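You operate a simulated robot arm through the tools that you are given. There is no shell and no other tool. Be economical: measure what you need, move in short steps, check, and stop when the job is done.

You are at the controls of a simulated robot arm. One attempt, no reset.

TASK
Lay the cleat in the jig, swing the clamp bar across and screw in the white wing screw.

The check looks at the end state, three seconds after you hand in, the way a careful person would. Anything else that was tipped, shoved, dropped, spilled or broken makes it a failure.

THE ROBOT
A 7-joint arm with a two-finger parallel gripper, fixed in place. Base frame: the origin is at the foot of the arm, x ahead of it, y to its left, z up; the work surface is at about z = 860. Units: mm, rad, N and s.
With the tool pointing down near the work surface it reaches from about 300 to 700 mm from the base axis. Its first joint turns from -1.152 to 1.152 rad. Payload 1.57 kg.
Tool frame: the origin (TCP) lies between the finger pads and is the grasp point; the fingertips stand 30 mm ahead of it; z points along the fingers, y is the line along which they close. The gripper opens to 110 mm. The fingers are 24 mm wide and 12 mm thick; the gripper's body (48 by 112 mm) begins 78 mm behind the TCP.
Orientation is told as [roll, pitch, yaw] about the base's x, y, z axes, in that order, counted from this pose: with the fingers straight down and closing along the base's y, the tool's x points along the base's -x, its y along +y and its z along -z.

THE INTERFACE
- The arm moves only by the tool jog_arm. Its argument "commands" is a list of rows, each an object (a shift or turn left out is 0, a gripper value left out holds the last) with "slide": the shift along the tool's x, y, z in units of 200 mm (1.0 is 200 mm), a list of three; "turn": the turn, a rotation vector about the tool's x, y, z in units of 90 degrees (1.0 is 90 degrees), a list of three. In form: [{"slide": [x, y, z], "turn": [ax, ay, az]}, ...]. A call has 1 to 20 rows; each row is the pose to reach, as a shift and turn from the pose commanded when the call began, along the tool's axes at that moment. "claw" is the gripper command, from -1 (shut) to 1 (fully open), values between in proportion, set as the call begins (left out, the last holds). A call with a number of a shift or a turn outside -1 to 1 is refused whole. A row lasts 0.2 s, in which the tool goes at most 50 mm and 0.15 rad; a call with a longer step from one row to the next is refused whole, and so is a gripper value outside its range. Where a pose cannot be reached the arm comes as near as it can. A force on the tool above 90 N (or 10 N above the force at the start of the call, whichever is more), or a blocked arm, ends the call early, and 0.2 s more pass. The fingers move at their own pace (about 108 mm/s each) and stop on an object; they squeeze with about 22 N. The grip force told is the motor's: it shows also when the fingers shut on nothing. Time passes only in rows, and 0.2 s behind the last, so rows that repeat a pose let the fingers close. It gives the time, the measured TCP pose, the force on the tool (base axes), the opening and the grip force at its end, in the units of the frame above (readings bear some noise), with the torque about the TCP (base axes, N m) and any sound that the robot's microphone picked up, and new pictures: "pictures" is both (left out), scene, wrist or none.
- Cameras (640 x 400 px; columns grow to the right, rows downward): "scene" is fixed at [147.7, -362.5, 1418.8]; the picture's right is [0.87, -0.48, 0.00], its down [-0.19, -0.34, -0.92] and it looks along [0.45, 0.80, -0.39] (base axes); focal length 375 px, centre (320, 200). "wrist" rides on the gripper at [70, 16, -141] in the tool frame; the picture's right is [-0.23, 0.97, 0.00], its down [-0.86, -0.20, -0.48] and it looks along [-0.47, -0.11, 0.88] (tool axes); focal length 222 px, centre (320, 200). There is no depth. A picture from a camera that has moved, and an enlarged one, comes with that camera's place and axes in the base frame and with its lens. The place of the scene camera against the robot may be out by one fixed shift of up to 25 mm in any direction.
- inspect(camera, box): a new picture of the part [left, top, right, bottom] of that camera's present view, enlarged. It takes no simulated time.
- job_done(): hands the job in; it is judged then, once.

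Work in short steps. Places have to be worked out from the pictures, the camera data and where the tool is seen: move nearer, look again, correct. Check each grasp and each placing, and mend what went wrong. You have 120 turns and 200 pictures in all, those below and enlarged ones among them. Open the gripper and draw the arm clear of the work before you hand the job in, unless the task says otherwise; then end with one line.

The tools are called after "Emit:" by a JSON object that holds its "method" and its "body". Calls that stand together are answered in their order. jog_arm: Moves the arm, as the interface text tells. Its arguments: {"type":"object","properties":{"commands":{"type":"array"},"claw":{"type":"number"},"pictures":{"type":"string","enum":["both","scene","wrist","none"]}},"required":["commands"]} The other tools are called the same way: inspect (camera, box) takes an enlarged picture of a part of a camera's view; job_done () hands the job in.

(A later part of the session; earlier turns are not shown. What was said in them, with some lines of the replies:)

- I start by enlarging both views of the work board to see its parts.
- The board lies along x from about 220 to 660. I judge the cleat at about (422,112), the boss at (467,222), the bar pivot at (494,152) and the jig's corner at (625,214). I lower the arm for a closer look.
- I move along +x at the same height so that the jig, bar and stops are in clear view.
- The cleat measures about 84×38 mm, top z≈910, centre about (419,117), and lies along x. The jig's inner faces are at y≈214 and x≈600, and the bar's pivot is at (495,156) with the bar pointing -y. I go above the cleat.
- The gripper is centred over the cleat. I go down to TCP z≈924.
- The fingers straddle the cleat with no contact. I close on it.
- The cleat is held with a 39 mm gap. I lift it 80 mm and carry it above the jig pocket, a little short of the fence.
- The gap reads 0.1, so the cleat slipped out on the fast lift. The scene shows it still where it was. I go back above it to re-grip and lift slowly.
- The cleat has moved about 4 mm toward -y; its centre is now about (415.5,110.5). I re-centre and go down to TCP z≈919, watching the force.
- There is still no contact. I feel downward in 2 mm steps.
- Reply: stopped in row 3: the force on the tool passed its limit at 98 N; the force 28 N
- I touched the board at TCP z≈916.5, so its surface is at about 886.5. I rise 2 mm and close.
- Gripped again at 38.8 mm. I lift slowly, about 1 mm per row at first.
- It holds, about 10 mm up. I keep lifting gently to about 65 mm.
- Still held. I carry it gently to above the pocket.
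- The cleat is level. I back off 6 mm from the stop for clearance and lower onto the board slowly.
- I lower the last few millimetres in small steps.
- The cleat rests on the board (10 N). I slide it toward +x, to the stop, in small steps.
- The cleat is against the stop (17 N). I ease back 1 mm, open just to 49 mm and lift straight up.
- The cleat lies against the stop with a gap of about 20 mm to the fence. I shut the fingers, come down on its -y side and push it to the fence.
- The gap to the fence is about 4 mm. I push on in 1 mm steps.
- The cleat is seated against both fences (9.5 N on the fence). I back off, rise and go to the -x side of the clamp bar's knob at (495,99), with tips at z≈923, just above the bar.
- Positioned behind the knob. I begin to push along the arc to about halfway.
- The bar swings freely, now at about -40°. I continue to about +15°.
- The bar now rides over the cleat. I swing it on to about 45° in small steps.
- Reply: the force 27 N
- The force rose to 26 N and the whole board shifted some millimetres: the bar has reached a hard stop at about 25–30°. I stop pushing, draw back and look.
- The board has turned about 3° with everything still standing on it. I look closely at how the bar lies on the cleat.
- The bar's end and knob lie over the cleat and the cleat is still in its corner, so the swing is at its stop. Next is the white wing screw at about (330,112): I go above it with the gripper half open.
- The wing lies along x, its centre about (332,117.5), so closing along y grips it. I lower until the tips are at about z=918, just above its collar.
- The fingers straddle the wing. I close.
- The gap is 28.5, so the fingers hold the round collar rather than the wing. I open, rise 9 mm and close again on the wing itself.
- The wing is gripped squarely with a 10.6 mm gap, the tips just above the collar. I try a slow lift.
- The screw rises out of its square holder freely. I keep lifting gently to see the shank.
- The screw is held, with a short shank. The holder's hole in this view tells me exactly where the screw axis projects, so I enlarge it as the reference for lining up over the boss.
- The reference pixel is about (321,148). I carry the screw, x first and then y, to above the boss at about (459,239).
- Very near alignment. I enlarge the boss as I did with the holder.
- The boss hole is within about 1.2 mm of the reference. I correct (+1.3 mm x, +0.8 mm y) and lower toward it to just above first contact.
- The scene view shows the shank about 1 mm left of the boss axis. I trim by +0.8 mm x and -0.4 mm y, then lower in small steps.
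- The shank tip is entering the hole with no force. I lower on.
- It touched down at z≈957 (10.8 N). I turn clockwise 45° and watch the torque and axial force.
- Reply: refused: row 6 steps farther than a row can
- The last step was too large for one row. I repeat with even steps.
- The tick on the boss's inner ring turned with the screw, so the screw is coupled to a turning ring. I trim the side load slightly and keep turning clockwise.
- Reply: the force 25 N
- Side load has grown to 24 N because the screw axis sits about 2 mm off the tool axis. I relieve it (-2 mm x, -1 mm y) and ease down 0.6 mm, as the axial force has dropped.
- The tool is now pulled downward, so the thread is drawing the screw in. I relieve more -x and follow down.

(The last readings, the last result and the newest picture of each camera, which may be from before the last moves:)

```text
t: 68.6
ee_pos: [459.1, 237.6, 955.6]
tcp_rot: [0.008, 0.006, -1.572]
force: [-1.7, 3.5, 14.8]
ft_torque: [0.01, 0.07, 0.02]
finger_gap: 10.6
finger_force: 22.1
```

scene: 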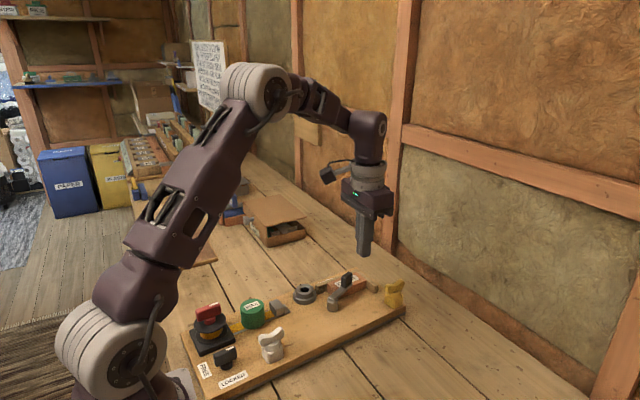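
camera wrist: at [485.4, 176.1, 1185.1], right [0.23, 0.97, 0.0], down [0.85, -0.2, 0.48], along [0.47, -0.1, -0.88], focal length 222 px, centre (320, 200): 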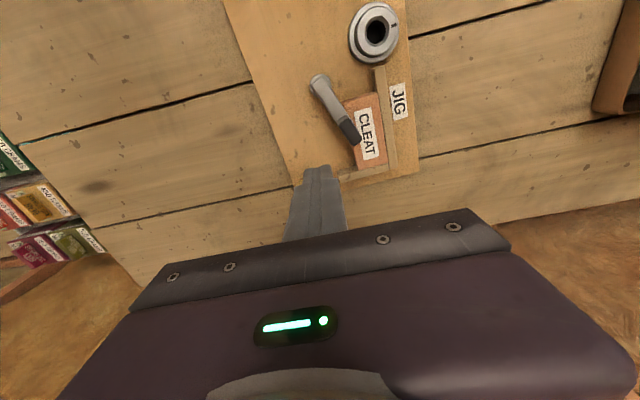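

Axial contact again, side load gone. I work out the ring axis at about (458.5,240.7) and turn another 90° clockwise, following the offset circle and easing down.

Emit:
{"method": "jog_arm", "body": {"commands": [{"slide": [0.001, -0.001, -0.002], "turn": [0, 0, 0.08]}, {"slide": [0.002, -0.003, -0.002], "turn": [0, 0, 0.16]}, {"slide": [0.0035, -0.004, -0.001], "turn": [0, 0, 0.24]}, {"slide": [0.005, -0.005, -0.001], "turn": [0, 0, 0.32]}, {"slide": [0.0065, -0.006, 0], "turn": [0, 0, 0.4]}, {"slide": [0.008, -0.007, 0], "turn": [0, 0, 0.48]}], "pictures": "none"}}

Emit:
{"method": "inspect", "body": {"camera": "scene", "box": [260, 245, 420, 345]}}

Emit:
{"method": "inspect", "body": {"camera": "wrist", "box": [280, 110, 380, 190]}}

```text
t: 70.0
ee_pos: [456.9, 238.1, 955.0]
tcp_rot: [0.003, 0.005, -2.327]
force: [13.6, -3.2, -2.1]
ft_torque: [-0.15, -0.34, 0.68]
finger_gap: 15.8
finger_force: 21.7
```

```text
4.00 times, centred on (340, 295) of scene
camera zoom: at [148.1, -362.6, 1418.8], right [0.87, -0.48, 0.0], down [-0.19, -0.34, -0.92], along [0.45, 0.8, -0.39], focal length 1500 px, centre (240, -180)
```

zoom: 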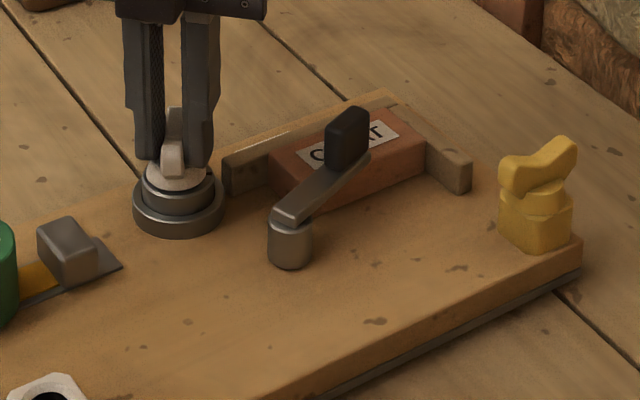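

```text
5.00 times, centred on (330, 150) of wrist
camera zoom: at [515.4, 278.5, 1098.1], right [0.55, -0.83, 0.0], down [-0.73, -0.49, 0.47], along [-0.4, -0.26, -0.88], focal length 1111 px, centre (270, 450)
```

zoom: 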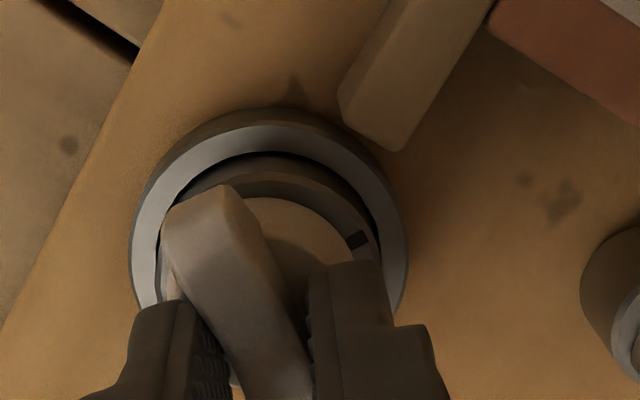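

The torque rose to 0.68 N·m and the wing skewed in the fingers: the screw has come tight. I turn back about 18° to square the fingers on the wing without loosening it.

Emit:
{"method": "jog_arm", "body": {"commands": [{"slide": [0, 0, 0], "turn": [0, 0, -0.07]}, {"slide": [0, 0, 0], "turn": [0, 0, -0.13]}, {"turn": [0, 0, -0.13]}], "pictures": "none"}}

Emit:
{"method": "inspect", "body": {"camera": "wrist", "box": [280, 110, 380, 190]}}

```text
t: 70.8
ee_pos: [456.5, 238.2, 955.0]
tcp_rot: [0.003, 0.002, -2.12]
force: [10.4, -20.9, -6.5]
ft_torque: [-0.72, -0.21, 0.26]
finger_gap: 11.0
finger_force: 21.9
```

```text
5.00 times, centred on (330, 150) of wrist
camera zoom: at [505.8, 289.3, 1098.1], right [0.71, -0.7, 0.0], down [-0.62, -0.63, 0.48], along [-0.33, -0.34, -0.88], focal length 1111 px, centre (270, 450)
```

zoom: 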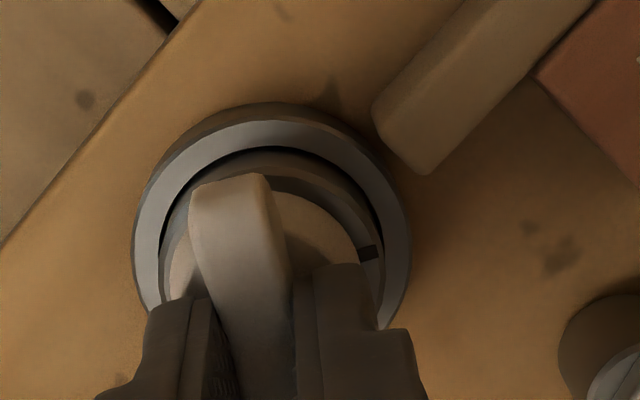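

Squared at -121°, gap 11: the screw turned about 120° to its stop. I relieve the side load, then snug it once more gently.

Emit:
{"method": "jog_arm", "body": {"commands": [{"slide": [-0.002, 0.004, 0.002]}, {"slide": [-0.0045, 0.007, 0.004]}, {"slide": [-0.0045, 0.007, 0.004]}], "pictures": "none"}}

Emit:
{"method": "jog_arm", "body": {"commands": [{"turn": [0, 0, 0.05]}, {"turn": [0, 0, 0.1]}, {"turn": [0, 0, 0.1]}], "pictures": "none"}}

```text
t: 71.6
ee_pos: [456.9, 238.6, 955.6]
tcp_rot: [0.002, 0.005, -2.12]
force: [2.7, -16.5, 7.2]
ft_torque: [-0.58, -0.02, 0.31]
finger_gap: 11.1
finger_force: 22.3
```

```text
t: 72.4
ee_pos: [455.6, 238.8, 956.3]
tcp_rot: [-0.002, 0.007, -2.279]
force: [7.8, -6.2, 0.0]
ft_torque: [-0.14, -0.24, 0.59]
finger_gap: 14.7
finger_force: 22.0
```

The wing does not follow a further 9° at 0.6 N·m, so it is tight. I turn back, open wide and lift straight away.

Emit:
{"method": "jog_arm", "body": {"commands": [{"turn": [0, 0, -0.05]}, {"turn": [0, 0, -0.1]}], "pictures": "none"}}

Emit:
{"method": "jog_arm", "body": {"commands": [{}, {}, {}, {"slide": [0, 0, -0.05]}, {"slide": [0, 0, -0.15]}, {"slide": [0, 0, -0.3]}, {"slide": [0, 0, -0.5]}], "claw": -0.3, "pictures": "none"}}

Emit:
{"method": "inspect", "body": {"camera": "scene", "box": [260, 245, 420, 345]}}

Emit:
{"method": "inspect", "body": {"camera": "wrist", "box": [200, 50, 480, 250]}}

```text
t: 73.0
ee_pos: [456.7, 238.0, 954.9]
tcp_rot: [0.003, 0.007, -2.119]
force: [4.2, -3.9, 3.2]
ft_torque: [-0.12, -0.16, 0.23]
finger_gap: 10.7
finger_force: 22.1
```

```text
t: 74.6
ee_pos: [456.5, 238.4, 1056.1]
tcp_rot: [0.004, 0.006, -2.122]
force: [-0.2, -0.5, -0.3]
ft_torque: [0.03, 0.03, 0.02]
finger_gap: 38.6
finger_force: 0.0
```

```text
4.00 times, centred on (340, 295) of scene
camera zoom: at [147.7, -362.5, 1418.8], right [0.87, -0.48, 0.0], down [-0.19, -0.34, -0.92], along [0.45, 0.8, -0.39], focal length 1500 px, centre (240, -180)
```

zoom: 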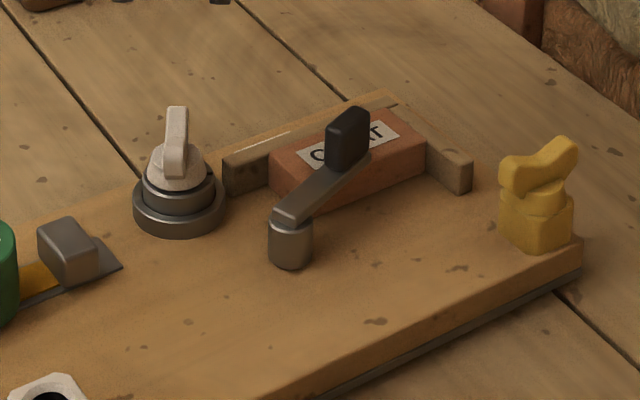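

```text
2.00 times, centred on (340, 150) of wrist
camera zoom: at [506.0, 289.1, 1199.1], right [0.71, -0.7, 0.0], down [-0.62, -0.63, 0.47], along [-0.33, -0.34, -0.88], focal length 444 px, centre (280, 300)
```

zoom: 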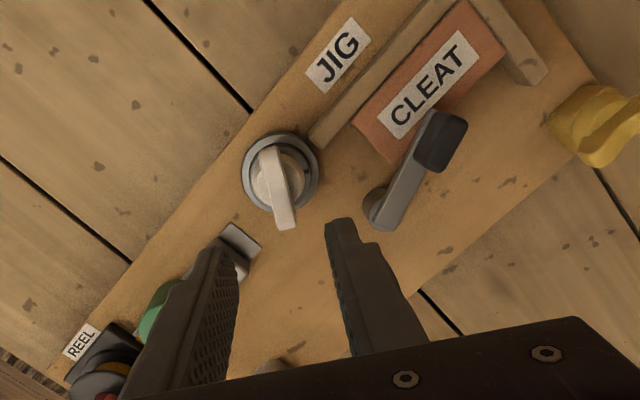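

The screw stands in the boss by itself. I check how it sits close up.

Emit:
{"method": "inspect", "body": {"camera": "scene", "box": [275, 255, 345, 310]}}

Emit:
{"method": "inspect", "body": {"camera": "wrist", "box": [300, 90, 380, 150]}}

Emit:
{"method": "inspect", "body": {"camera": "scene", "box": [170, 250, 430, 400]}}

```text
7.27 times, centred on (310, 282) of scene
camera zoom: at [147.7, -362.5, 1418.8], right [0.87, -0.48, 0.0], down [-0.19, -0.34, -0.92], along [0.45, 0.8, -0.39], focal length 2726 px, centre (393, -400)
```

zoom: 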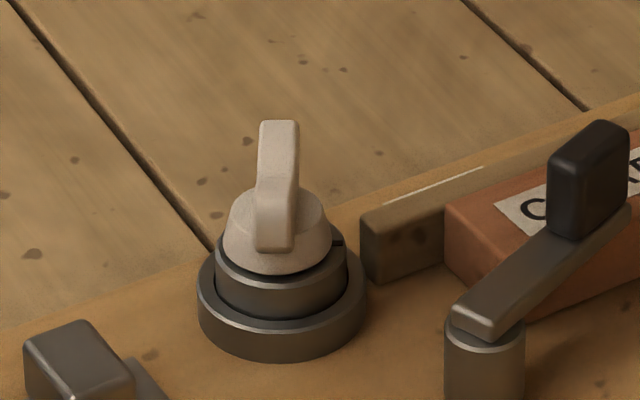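

```text
6.67 times, centred on (340, 120) of wrist
camera zoom: at [506.0, 289.1, 1199.1], right [0.71, -0.7, 0.0], down [-0.62, -0.63, 0.47], along [-0.33, -0.34, -0.88], focal length 1481 px, centre (187, 733)
```

zoom: 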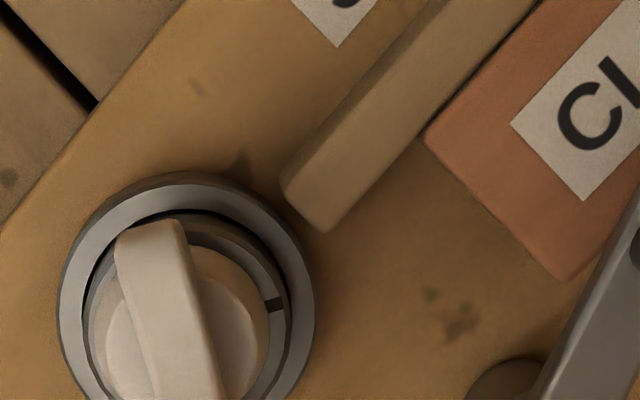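

```text
2.46 times, centred on (300, 325) of scene
camera zoom: at [147.7, -362.5, 1418.8], right [0.87, -0.48, 0.0], down [-0.19, -0.34, -0.92], along [0.45, 0.8, -0.39], focal length 923 px, centre (369, -108)
```

zoom: 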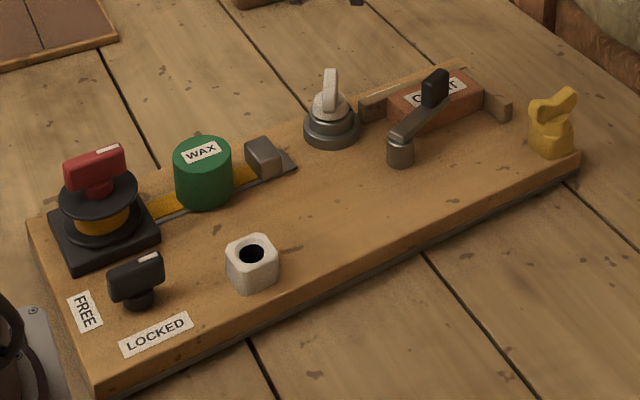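

The screw is seated and the bar lies over the cleat. The board itself was turned about 4–5° by my push on the bar, so I will square it again. First I unwind the wrist at height.

Emit:
{"method": "jog_arm", "body": {"commands": [{"slide": [0, 0, -0.05], "turn": [0, 0, -0.09]}, {"slide": [0, 0, -0.1], "turn": [0, 0, -0.18]}, {"slide": [0, 0, -0.15], "turn": [0, 0, -0.27]}, {"slide": [0, 0, -0.2], "turn": [0, 0, -0.36]}, {"slide": [0, 0, -0.2], "turn": [0, 0, -0.45]}, {"slide": [0, 0, -0.2], "turn": [0, 0, -0.54]}, {"slide": [0, 0, -0.2], "turn": [0, 0, -0.63]}, {"slide": [0, 0, -0.2], "turn": [0, 0, -0.72]}, {"slide": [0, 0, -0.2], "turn": [0, 0, -0.81]}, {"slide": [0, 0, -0.2], "turn": [0, 0, -0.9]}, {"slide": [0, 0, -0.2], "turn": [0, 0, -0.98]}], "claw": -1, "pictures": "none"}}

Emit:
{"method": "jog_arm", "body": {"commands": [{"turn": [0, 0, -0.09]}, {"turn": [0, 0, -0.18]}, {"turn": [0, 0, -0.27]}, {"turn": [0, 0, -0.36]}, {"turn": [0, 0, -0.37]}], "pictures": "wrist"}}

```text
t: 77.0
ee_pos: [457.0, 238.5, 1095.1]
tcp_rot: [0.006, -0.001, -0.576]
force: [0.3, 0.1, 0.3]
ft_torque: [-0.01, 0.02, 0.0]
finger_gap: 0.2
finger_force: 21.0
```

```text
t: 78.2
ee_pos: [455.8, 238.1, 1095.7]
tcp_rot: [0.004, -0.004, 0.001]
force: [0.7, -0.3, 0.0]
ft_torque: [0.01, 0.01, 0.0]
finger_gap: 0.0
finger_force: 21.1
camera wrist: at [385.8, 254.1, 1237.4], right [0.23, 0.97, 0.0], down [0.85, -0.2, 0.48], along [0.47, -0.11, -0.88], focal length 222 px, centre (320, 200)
```

wrist: 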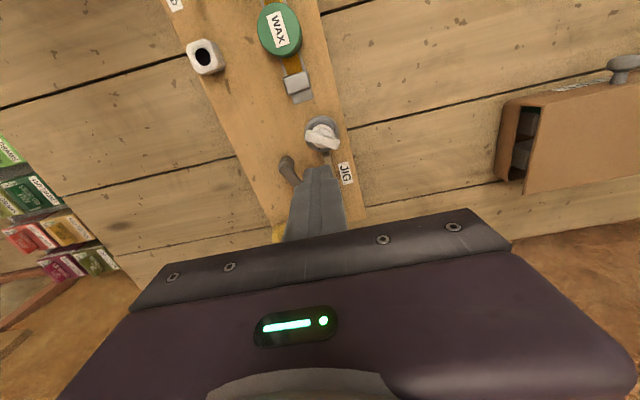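

The board's +y edge runs from (320,267) to (625,288) and was at y≈253.5 at first. A slow push on that edge near x≈500 should swing it back the way it went. I go down outside the edge with the fingers shut.

Emit:
{"method": "jog_arm", "body": {"commands": [{"slide": [-0.11, 0.16, 0]}, {"slide": [-0.22, 0.32, 0]}, {"slide": [-0.22, 0.32, 0.2]}, {"slide": [-0.22, 0.32, 0.4]}, {"slide": [-0.22, 0.32, 0.6]}, {"slide": [-0.22, 0.32, 0.78]}, {"slide": [-0.22, 0.32, 0.9]}, {"slide": [-0.22, 0.32, 0.965]}, {"slide": [-0.22, 0.32, 0.965]}], "pictures": "scene"}}

Emit:
{"method": "inspect", "body": {"camera": "wrist", "box": [200, 50, 480, 250]}}

```text
t: 80.2
ee_pos: [500.7, 302.5, 902.0]
tcp_rot: [0.004, -0.003, -0.001]
force: [0.3, 0.1, -0.7]
ft_torque: [-0.02, 0.02, 0.02]
finger_gap: 0.1
finger_force: 21.7
```

scene: 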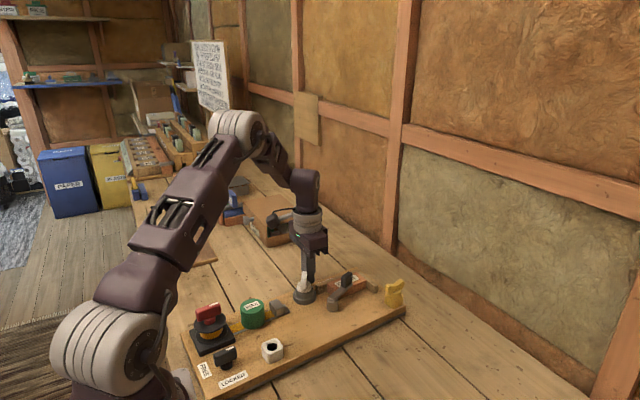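

```text
2.00 times, centred on (340, 150) of wrist
camera zoom: at [430.2, 318.7, 1043.7], right [0.23, 0.97, 0.0], down [0.85, -0.2, 0.48], along [0.47, -0.11, -0.88], focal length 444 px, centre (280, 300)
```

zoom: 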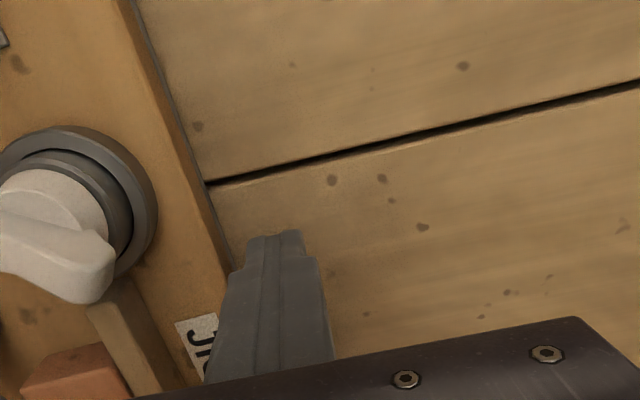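

Clear outside the edge. I push slowly in -y, 2 mm per row.

Emit:
{"method": "jog_arm", "body": {"commands": [{"slide": [0, -0.03, 0]}, {"slide": [0, -0.045, 0]}, {"slide": [0, -0.055, 0]}, {"slide": [0, -0.065, 0]}, {"slide": [0, -0.075, 0]}, {"slide": [0, -0.085, 0]}, {"slide": [0, -0.095, 0]}, {"slide": [0, -0.105, 0]}, {"slide": [0, -0.115, 0]}], "pictures": "none"}}

Emit:
{"method": "inspect", "body": {"camera": "scene", "box": [170, 250, 430, 400]}}

```text
t: 82.2
ee_pos: [502.9, 282.2, 903.6]
tcp_rot: [0.005, -0.007, 0.003]
force: [7.6, 31.5, 1.1]
ft_torque: [0.65, -0.15, 0.42]
finger_gap: 0.0
finger_force: 21.0
```

```text
2.46 times, centred on (300, 325) of scene
camera zoom: at [147.9, -361.7, 1419.1], right [0.87, -0.48, 0.0], down [-0.19, -0.34, -0.92], along [0.45, 0.8, -0.39], focal length 923 px, centre (369, -108)
```

zoom: 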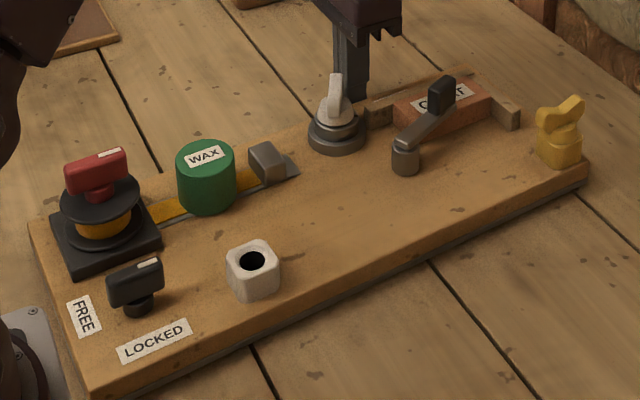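

It moves back smoothly (about 31 N) and everything stands. I go on in the same way.

Emit:
{"method": "jog_arm", "body": {"commands": [{"slide": [0, -0.01, 0]}, {"slide": [0, -0.02, 0]}, {"slide": [0, -0.03, 0]}, {"slide": [0, -0.04, 0]}, {"slide": [0, -0.05, 0]}, {"slide": [0, -0.06, 0]}, {"slide": [0, -0.068, 0]}, {"slide": [0, -0.074, 0]}], "pictures": "none"}}

Emit:
{"method": "inspect", "body": {"camera": "scene", "box": [180, 260, 430, 400]}}

```text
t: 84.0
ee_pos: [501.0, 266.5, 903.0]
tcp_rot: [0.008, -0.008, 0.003]
force: [8.6, 35.4, 1.0]
ft_torque: [0.62, -0.2, 0.35]
finger_gap: 0.1
finger_force: 21.2
```

```text
2.56 times, centred on (305, 330) of scene
camera zoom: at [147.9, -361.7, 1419.1], right [0.87, -0.48, 0.0], down [-0.19, -0.34, -0.92], along [0.45, 0.8, -0.39], focal length 960 px, centre (358, -133)
```

zoom: 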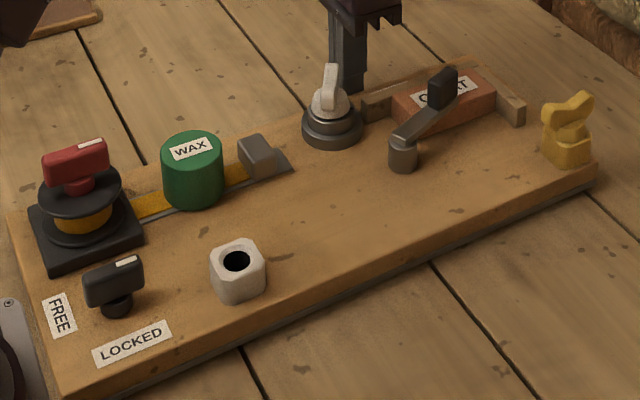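

About back to the original position. I ease off and withdraw, then compare with the first picture.

Emit:
{"method": "jog_arm", "body": {"commands": [{"slide": [0, 0.03, 0]}, {"slide": [0, 0.1, 0]}, {"slide": [0, 0.15, -0.15]}, {"slide": [0, 0.15, -0.38]}, {"slide": [0, 0.15, -0.6]}, {"slide": [0, 0.15, -0.8]}], "pictures": "none"}}

Emit:
{"method": "inspect", "body": {"camera": "scene", "box": [180, 260, 430, 400]}}

```text
t: 85.4
ee_pos: [500.1, 294.0, 1062.8]
tcp_rot: [0.005, -0.004, 0.002]
force: [-0.6, -0.1, 0.6]
ft_torque: [-0.01, 0.0, 0.0]
finger_gap: 0.0
finger_force: 21.0
```

```text
2.56 times, centred on (305, 330) of scene
camera zoom: at [147.7, -362.6, 1418.8], right [0.87, -0.48, 0.0], down [-0.19, -0.34, -0.92], along [0.45, 0.8, -0.39], focal length 960 px, centre (358, -133)
```

zoom: 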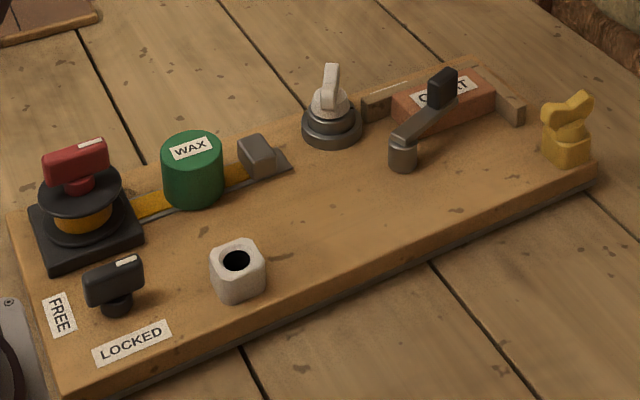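

The board is back within several millimetres and square, with nothing tipped. I open the gripper, draw clear, and check the cleat, bar and screw once more.

Emit:
{"method": "jog_arm", "body": {"commands": [{"slide": [0, 0, -0.1]}, {"slide": [0, 0, -0.2]}, {"slide": [0, 0, -0.2]}], "claw": 0.5, "pictures": "none"}}

Emit:
{"method": "inspect", "body": {"camera": "wrist", "box": [200, 20, 440, 200]}}

Emit:
{"method": "inspect", "body": {"camera": "scene", "box": [290, 255, 420, 335]}}

```text
t: 86.2
ee_pos: [498.8, 294.9, 1102.6]
tcp_rot: [0.004, -0.005, 0.002]
force: [-0.5, -0.5, -0.9]
ft_torque: [-0.01, 0.0, 0.0]
finger_gap: 82.5
finger_force: 0.1
```

```text
2.22 times, centred on (320, 110) of wrist
camera zoom: at [428.9, 311.1, 1244.9], right [0.23, 0.97, 0.0], down [0.85, -0.2, 0.48], along [0.47, -0.11, -0.88], focal length 494 px, centre (320, 400)
```

zoom: 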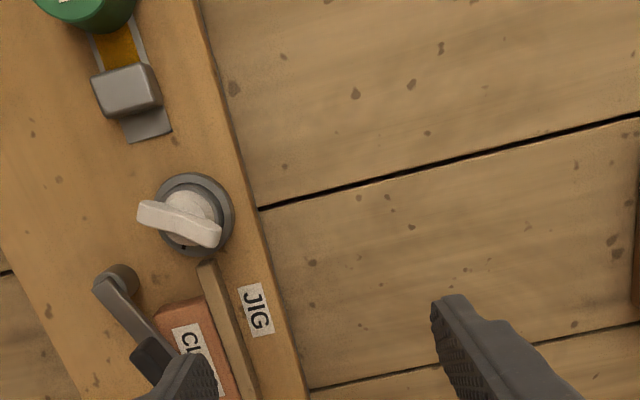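

```text
4.92 times, centred on (355, 295) of scene
camera zoom: at [147.7, -362.5, 1418.8], right [0.87, -0.48, 0.0], down [-0.19, -0.34, -0.92], along [0.45, 0.8, -0.39], focal length 1846 px, centre (148, -268)
```

zoom: 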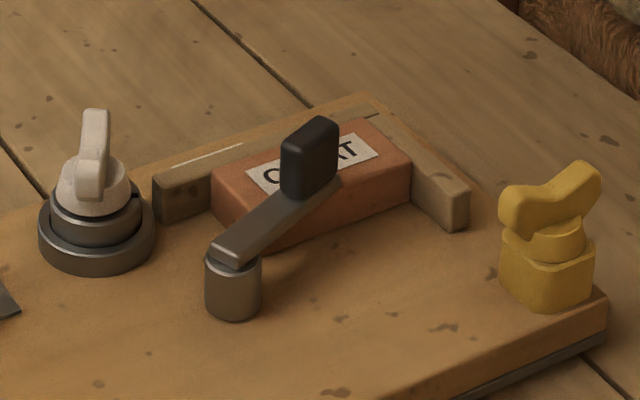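

The cleat is snug in the corner, the bar lies over it and the white screw is seated. The gripper is open and clear, so I hand in.

Emit:
{"method": "job_done", "body": {}}

```text
The job is handed in.
```

The cleat is in the jig, the clamp bar is swung over it to its stop, and the white wing screw is screwed in tight; pushing the bar shoved the whole board about 4–5° out of place, and I pushed it back square to within roughly 10 mm of where it began, with nothing tipped.
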